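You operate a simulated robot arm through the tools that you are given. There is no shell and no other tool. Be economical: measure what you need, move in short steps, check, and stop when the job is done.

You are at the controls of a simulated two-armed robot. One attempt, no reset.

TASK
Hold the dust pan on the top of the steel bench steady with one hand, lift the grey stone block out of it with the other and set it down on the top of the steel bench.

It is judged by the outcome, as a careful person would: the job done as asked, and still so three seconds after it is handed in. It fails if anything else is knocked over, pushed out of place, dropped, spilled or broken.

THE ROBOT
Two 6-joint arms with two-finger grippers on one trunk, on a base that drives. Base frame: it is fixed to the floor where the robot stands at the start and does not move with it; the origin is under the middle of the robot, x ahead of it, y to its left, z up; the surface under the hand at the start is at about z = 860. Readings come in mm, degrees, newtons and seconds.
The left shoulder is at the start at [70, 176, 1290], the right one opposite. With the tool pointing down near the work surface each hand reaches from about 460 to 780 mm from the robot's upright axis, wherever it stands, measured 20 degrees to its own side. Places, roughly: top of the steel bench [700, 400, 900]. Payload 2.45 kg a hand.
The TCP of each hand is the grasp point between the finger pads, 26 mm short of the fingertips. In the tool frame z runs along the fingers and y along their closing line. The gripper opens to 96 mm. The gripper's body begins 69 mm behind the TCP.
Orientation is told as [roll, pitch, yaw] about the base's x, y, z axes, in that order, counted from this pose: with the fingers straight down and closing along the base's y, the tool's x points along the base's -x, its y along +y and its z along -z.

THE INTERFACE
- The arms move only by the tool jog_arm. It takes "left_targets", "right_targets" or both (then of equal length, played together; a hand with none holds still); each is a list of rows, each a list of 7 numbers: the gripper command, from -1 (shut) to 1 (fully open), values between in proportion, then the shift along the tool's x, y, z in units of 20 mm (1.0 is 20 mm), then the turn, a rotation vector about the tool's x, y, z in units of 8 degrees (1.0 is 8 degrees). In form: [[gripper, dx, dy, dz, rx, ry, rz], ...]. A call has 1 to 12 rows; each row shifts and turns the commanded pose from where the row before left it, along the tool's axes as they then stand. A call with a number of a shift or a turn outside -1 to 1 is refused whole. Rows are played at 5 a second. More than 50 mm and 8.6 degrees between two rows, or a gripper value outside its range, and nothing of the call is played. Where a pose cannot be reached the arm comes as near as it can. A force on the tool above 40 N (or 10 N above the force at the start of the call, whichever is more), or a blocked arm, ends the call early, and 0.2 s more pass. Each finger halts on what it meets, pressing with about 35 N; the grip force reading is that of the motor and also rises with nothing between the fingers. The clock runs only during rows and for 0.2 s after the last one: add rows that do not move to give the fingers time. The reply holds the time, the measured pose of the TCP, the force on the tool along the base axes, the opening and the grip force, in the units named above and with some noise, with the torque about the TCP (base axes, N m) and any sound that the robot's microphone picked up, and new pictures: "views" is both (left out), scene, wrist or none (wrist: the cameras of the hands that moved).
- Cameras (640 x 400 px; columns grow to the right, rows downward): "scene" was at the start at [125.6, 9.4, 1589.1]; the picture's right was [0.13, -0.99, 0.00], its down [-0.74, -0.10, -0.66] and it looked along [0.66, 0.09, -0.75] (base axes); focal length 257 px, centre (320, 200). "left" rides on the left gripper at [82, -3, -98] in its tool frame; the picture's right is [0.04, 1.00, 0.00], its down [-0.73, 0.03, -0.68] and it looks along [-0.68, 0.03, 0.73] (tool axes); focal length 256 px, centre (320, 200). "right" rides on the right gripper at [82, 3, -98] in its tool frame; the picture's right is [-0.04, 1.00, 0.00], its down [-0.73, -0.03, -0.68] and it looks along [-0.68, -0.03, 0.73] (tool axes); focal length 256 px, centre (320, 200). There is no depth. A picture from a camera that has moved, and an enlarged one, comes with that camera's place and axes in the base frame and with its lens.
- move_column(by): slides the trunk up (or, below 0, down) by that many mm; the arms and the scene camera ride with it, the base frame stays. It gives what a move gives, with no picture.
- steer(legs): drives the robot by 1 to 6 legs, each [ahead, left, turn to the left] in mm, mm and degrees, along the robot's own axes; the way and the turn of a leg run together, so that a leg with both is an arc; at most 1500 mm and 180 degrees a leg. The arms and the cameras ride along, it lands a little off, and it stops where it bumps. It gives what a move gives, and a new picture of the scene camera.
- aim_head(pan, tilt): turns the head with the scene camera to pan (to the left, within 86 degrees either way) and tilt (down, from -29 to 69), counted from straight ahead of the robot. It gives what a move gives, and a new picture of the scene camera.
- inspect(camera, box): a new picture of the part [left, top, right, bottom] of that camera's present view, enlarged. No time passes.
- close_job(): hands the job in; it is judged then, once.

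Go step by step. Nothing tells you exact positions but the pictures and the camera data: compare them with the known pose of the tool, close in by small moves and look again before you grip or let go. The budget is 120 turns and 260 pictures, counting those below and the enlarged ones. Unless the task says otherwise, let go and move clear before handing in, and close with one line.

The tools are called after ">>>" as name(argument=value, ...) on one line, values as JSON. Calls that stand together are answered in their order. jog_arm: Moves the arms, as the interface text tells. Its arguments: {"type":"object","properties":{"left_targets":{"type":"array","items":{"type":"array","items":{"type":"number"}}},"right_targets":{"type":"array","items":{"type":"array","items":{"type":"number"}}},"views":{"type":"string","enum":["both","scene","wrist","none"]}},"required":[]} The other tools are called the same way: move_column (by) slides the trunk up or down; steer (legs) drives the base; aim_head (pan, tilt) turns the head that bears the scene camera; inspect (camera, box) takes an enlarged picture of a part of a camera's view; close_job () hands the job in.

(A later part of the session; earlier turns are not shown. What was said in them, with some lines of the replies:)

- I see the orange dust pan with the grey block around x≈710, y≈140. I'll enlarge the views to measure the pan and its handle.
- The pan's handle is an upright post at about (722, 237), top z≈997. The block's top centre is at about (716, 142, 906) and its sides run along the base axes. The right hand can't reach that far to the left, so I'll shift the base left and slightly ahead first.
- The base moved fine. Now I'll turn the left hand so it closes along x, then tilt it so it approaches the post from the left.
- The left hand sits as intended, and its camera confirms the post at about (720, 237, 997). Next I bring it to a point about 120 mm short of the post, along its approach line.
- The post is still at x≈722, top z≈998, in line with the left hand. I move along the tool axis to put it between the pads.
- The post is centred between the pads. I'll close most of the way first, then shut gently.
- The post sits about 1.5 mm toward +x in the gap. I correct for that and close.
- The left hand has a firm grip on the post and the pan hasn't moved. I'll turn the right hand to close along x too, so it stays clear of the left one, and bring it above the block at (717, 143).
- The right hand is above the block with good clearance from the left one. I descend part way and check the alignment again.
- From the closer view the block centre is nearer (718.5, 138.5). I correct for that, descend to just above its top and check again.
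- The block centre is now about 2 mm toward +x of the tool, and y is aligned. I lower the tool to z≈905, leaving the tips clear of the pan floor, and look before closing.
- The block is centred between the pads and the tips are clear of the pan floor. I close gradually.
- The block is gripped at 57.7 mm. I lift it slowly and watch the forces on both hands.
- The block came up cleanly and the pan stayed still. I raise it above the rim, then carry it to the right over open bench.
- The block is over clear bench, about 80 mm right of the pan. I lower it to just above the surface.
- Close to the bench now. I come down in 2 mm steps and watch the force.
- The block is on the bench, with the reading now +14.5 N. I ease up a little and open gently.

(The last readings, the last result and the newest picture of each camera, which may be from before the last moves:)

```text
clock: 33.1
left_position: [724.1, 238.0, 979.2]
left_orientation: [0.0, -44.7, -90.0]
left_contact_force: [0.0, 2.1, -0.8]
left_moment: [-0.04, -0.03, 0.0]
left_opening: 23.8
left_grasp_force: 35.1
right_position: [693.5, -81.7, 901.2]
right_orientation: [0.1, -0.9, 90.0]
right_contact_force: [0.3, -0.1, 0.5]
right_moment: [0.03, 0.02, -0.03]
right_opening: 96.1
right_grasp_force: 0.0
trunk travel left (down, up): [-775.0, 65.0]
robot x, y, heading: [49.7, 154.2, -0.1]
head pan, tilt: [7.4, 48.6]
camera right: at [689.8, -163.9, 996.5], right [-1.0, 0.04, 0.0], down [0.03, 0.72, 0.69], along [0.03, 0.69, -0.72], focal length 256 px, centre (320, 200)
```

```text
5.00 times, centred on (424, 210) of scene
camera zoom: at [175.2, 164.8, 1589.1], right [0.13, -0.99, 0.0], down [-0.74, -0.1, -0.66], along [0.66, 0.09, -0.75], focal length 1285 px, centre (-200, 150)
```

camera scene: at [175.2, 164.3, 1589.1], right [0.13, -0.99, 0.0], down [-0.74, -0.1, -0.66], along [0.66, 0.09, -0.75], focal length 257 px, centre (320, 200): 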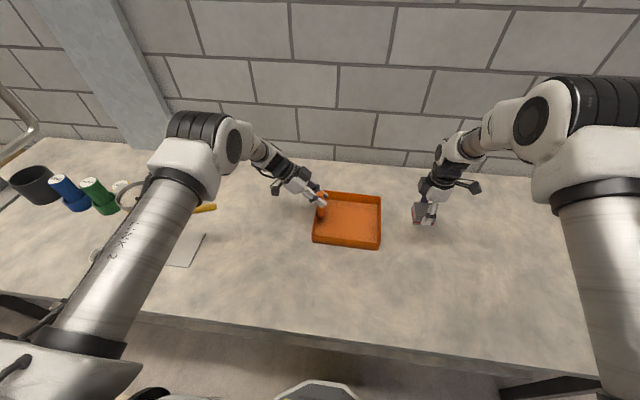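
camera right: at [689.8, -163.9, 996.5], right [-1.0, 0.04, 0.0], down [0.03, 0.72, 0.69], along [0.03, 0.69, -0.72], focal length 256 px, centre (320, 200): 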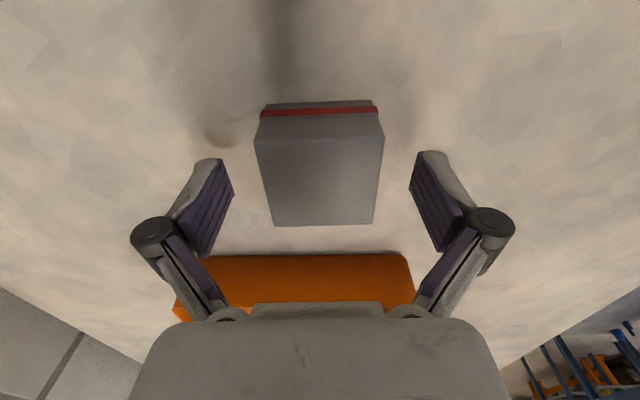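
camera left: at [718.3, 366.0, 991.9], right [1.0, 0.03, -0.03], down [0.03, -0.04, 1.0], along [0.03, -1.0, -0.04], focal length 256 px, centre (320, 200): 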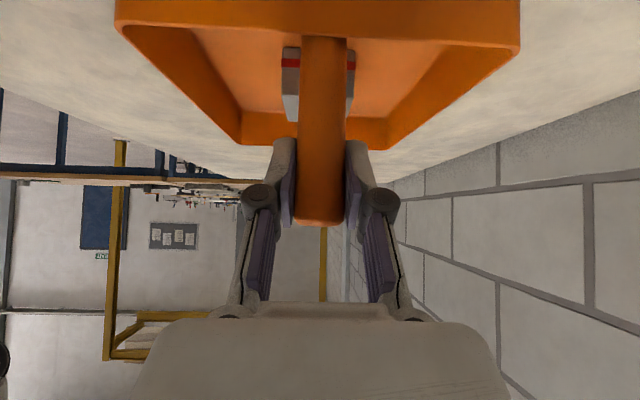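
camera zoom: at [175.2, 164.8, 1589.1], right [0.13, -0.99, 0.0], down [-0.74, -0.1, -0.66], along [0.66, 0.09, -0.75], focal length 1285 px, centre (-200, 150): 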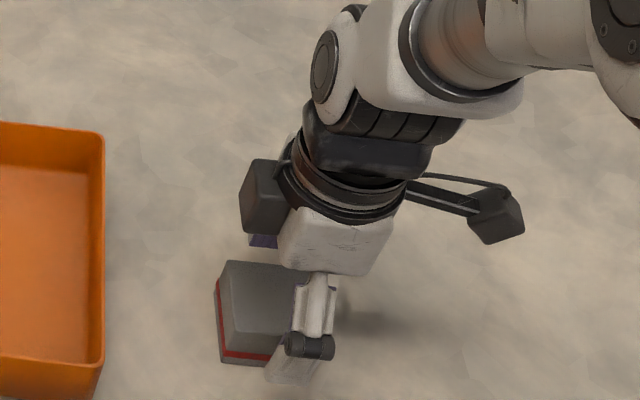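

The block is free and standing flat. I raise the right hand, then open the left one.

>>> jog_arm(right_targets=[[1, 0, 0, -0.5, 0, 0, 0], [1, 0, 0, -1, 0, 0, 0], [1, 0, 0, -1, 0, 0, 0], [1, 0, 0, -1, 0, 0, 0], [1, 0, 0, -1, 0, 0, 0], [1, 0, 0, -1, 0, 0, 0], [1, 0, 0, -1, 0, 0, 0], [1, 0, 0, -1, 0, 0, 0]], views="none")

>>> jog_arm(left_targets=[[-0.4, 0, 0, 0, 0, 0, 0], [-0.1, 0, 0, 0, 0, 0, 0], [0.5, 0, 0, 0, 0, 0, 0], [1, 0, 0, 0, 0, 0, 0], [1, 0, 0, 0, 0, 0, 0]], views="both")

```text
clock: 34.9
left_position: [722.1, 240.8, 980.2]
left_orientation: [0.1, -44.9, -90.0]
left_contact_force: [0.1, 0.9, -0.6]
left_moment: [0.07, 0.07, -0.04]
left_opening: 23.7
left_grasp_force: 34.6
right_position: [692.5, -85.4, 1049.4]
right_orientation: [0.1, -0.8, 90.1]
right_contact_force: [-1.1, -0.1, 0.4]
right_moment: [0.0, -0.02, 0.01]
right_opening: 96.3
right_grasp_force: 0.0
trunk travel left (down, up): [-775.0, 65.0]
robot x, y, heading: [50.0, 157.2, 0.1]
head pan, tilt: [7.4, 48.6]
```

```text
clock: 36.1
left_position: [723.5, 238.4, 979.9]
left_orientation: [-0.1, -44.9, -90.1]
left_contact_force: [0.0, -0.2, 0.4]
left_moment: [0.0, -0.02, -0.03]
left_opening: 96.0
left_grasp_force: 0.0
right_position: [692.1, -85.0, 1048.7]
right_orientation: [0.0, -0.8, 89.9]
right_contact_force: [0.1, -0.7, -0.5]
right_moment: [0.0, 0.01, -0.01]
right_opening: 95.9
right_grasp_force: 0.1
trunk travel left (down, up): [-775.0, 65.0]
robot x, y, heading: [47.3, 155.1, -0.2]
head pan, tilt: [7.4, 48.6]
camera scene: at [175.0, 164.7, 1589.1], right [0.13, -0.99, 0.0], down [-0.74, -0.1, -0.66], along [0.66, 0.09, -0.75], focal length 257 px, centre (320, 200)
camera left: at [718.4, 366.0, 991.9], right [1.0, 0.03, -0.03], down [0.03, -0.04, 1.0], along [0.03, -1.0, -0.04], focal length 256 px, centre (320, 200)
```

scene: 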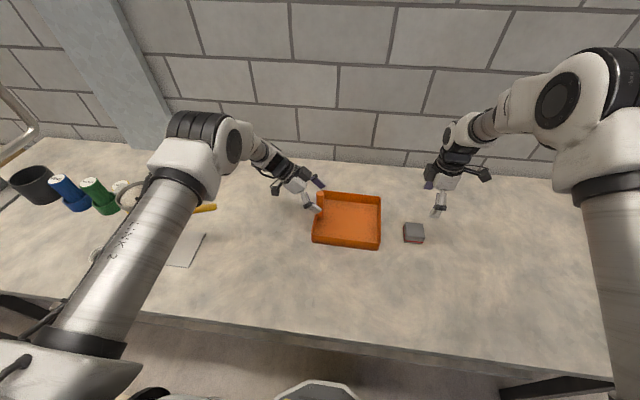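
left: 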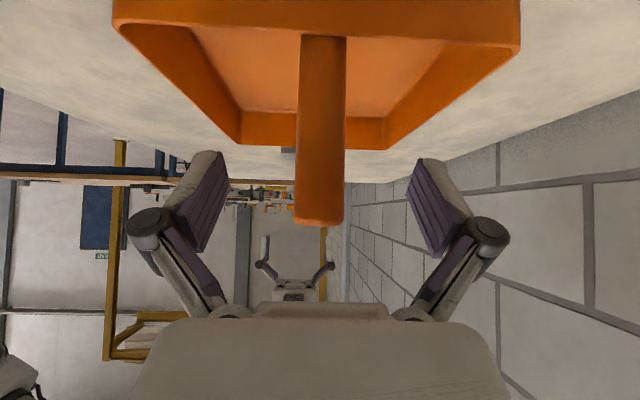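

The left hand is open with the post free between its pads. I back it out along its approach line and check the scene.

>>> jog_arm(left_targets=[[1, 0, 0, -0.5, 0, 0, 0], [1, 0, 0, -1, 0, 0, 0], [1, 0, 0, -1, 0, 0, 0], [1, 0, 0, -1, 0, 0, 0], [1, 0, 0, -1, 0, 0, 0], [1, 0, 0, -1, 0, 0, 0], [1, 0, 0, -1, 0, 0, 0], [1, 0, 0, 0, 0, 0, 0]], views="scene")

>>> inspect(camera="scene", box=[272, 150, 460, 270])

```text
clock: 37.9
left_position: [723.8, 329.1, 1072.5]
left_orientation: [0.0, -44.7, -90.0]
left_contact_force: [0.6, 0.1, -0.9]
left_moment: [0.03, 0.04, -0.01]
left_opening: 95.9
left_grasp_force: 0.1
right_position: [693.5, -83.9, 1048.4]
right_orientation: [0.0, -0.9, 90.0]
right_contact_force: [-0.2, 0.5, -0.8]
right_moment: [0.01, -0.02, 0.05]
right_opening: 96.0
right_grasp_force: 0.0
trunk travel left (down, up): [-775.0, 65.0]
robot x, y, heading: [47.2, 155.7, -0.2]
head pan, tilt: [7.4, 48.6]
camera scene: at [175.2, 164.4, 1589.1], right [0.13, -0.99, 0.0], down [-0.74, -0.1, -0.66], along [0.66, 0.09, -0.75], focal length 257 px, centre (320, 200)
```

scene: 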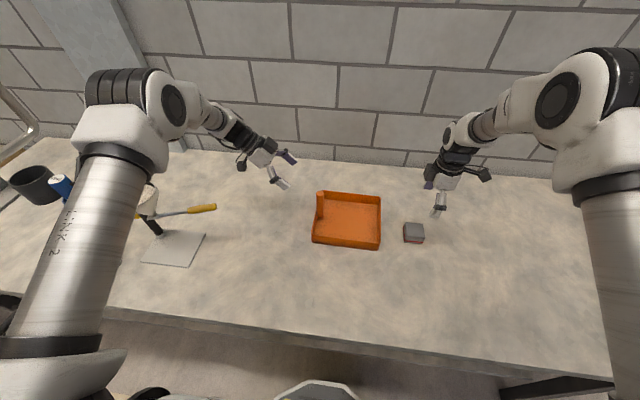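

```text
3.33 times, centred on (366, 210) of scene
camera zoom: at [175.2, 164.4, 1589.1], right [0.13, -0.99, 0.0], down [-0.74, -0.1, -0.66], along [0.66, 0.09, -0.75], focal length 856 px, centre (167, 167)
```

zoom: 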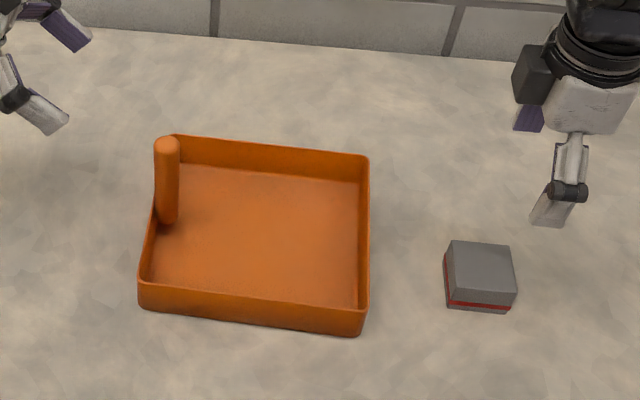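

The pan is where it started, the block stands flat on the bench beside it, and both hands are clear, so I hand the job in.

>>> close_job()

```text
The job is handed in.
```

The job is handed in: the left hand held the dust pan still while the right lifted the stone block out and set it flat on the bench, and nothing else was disturbed.
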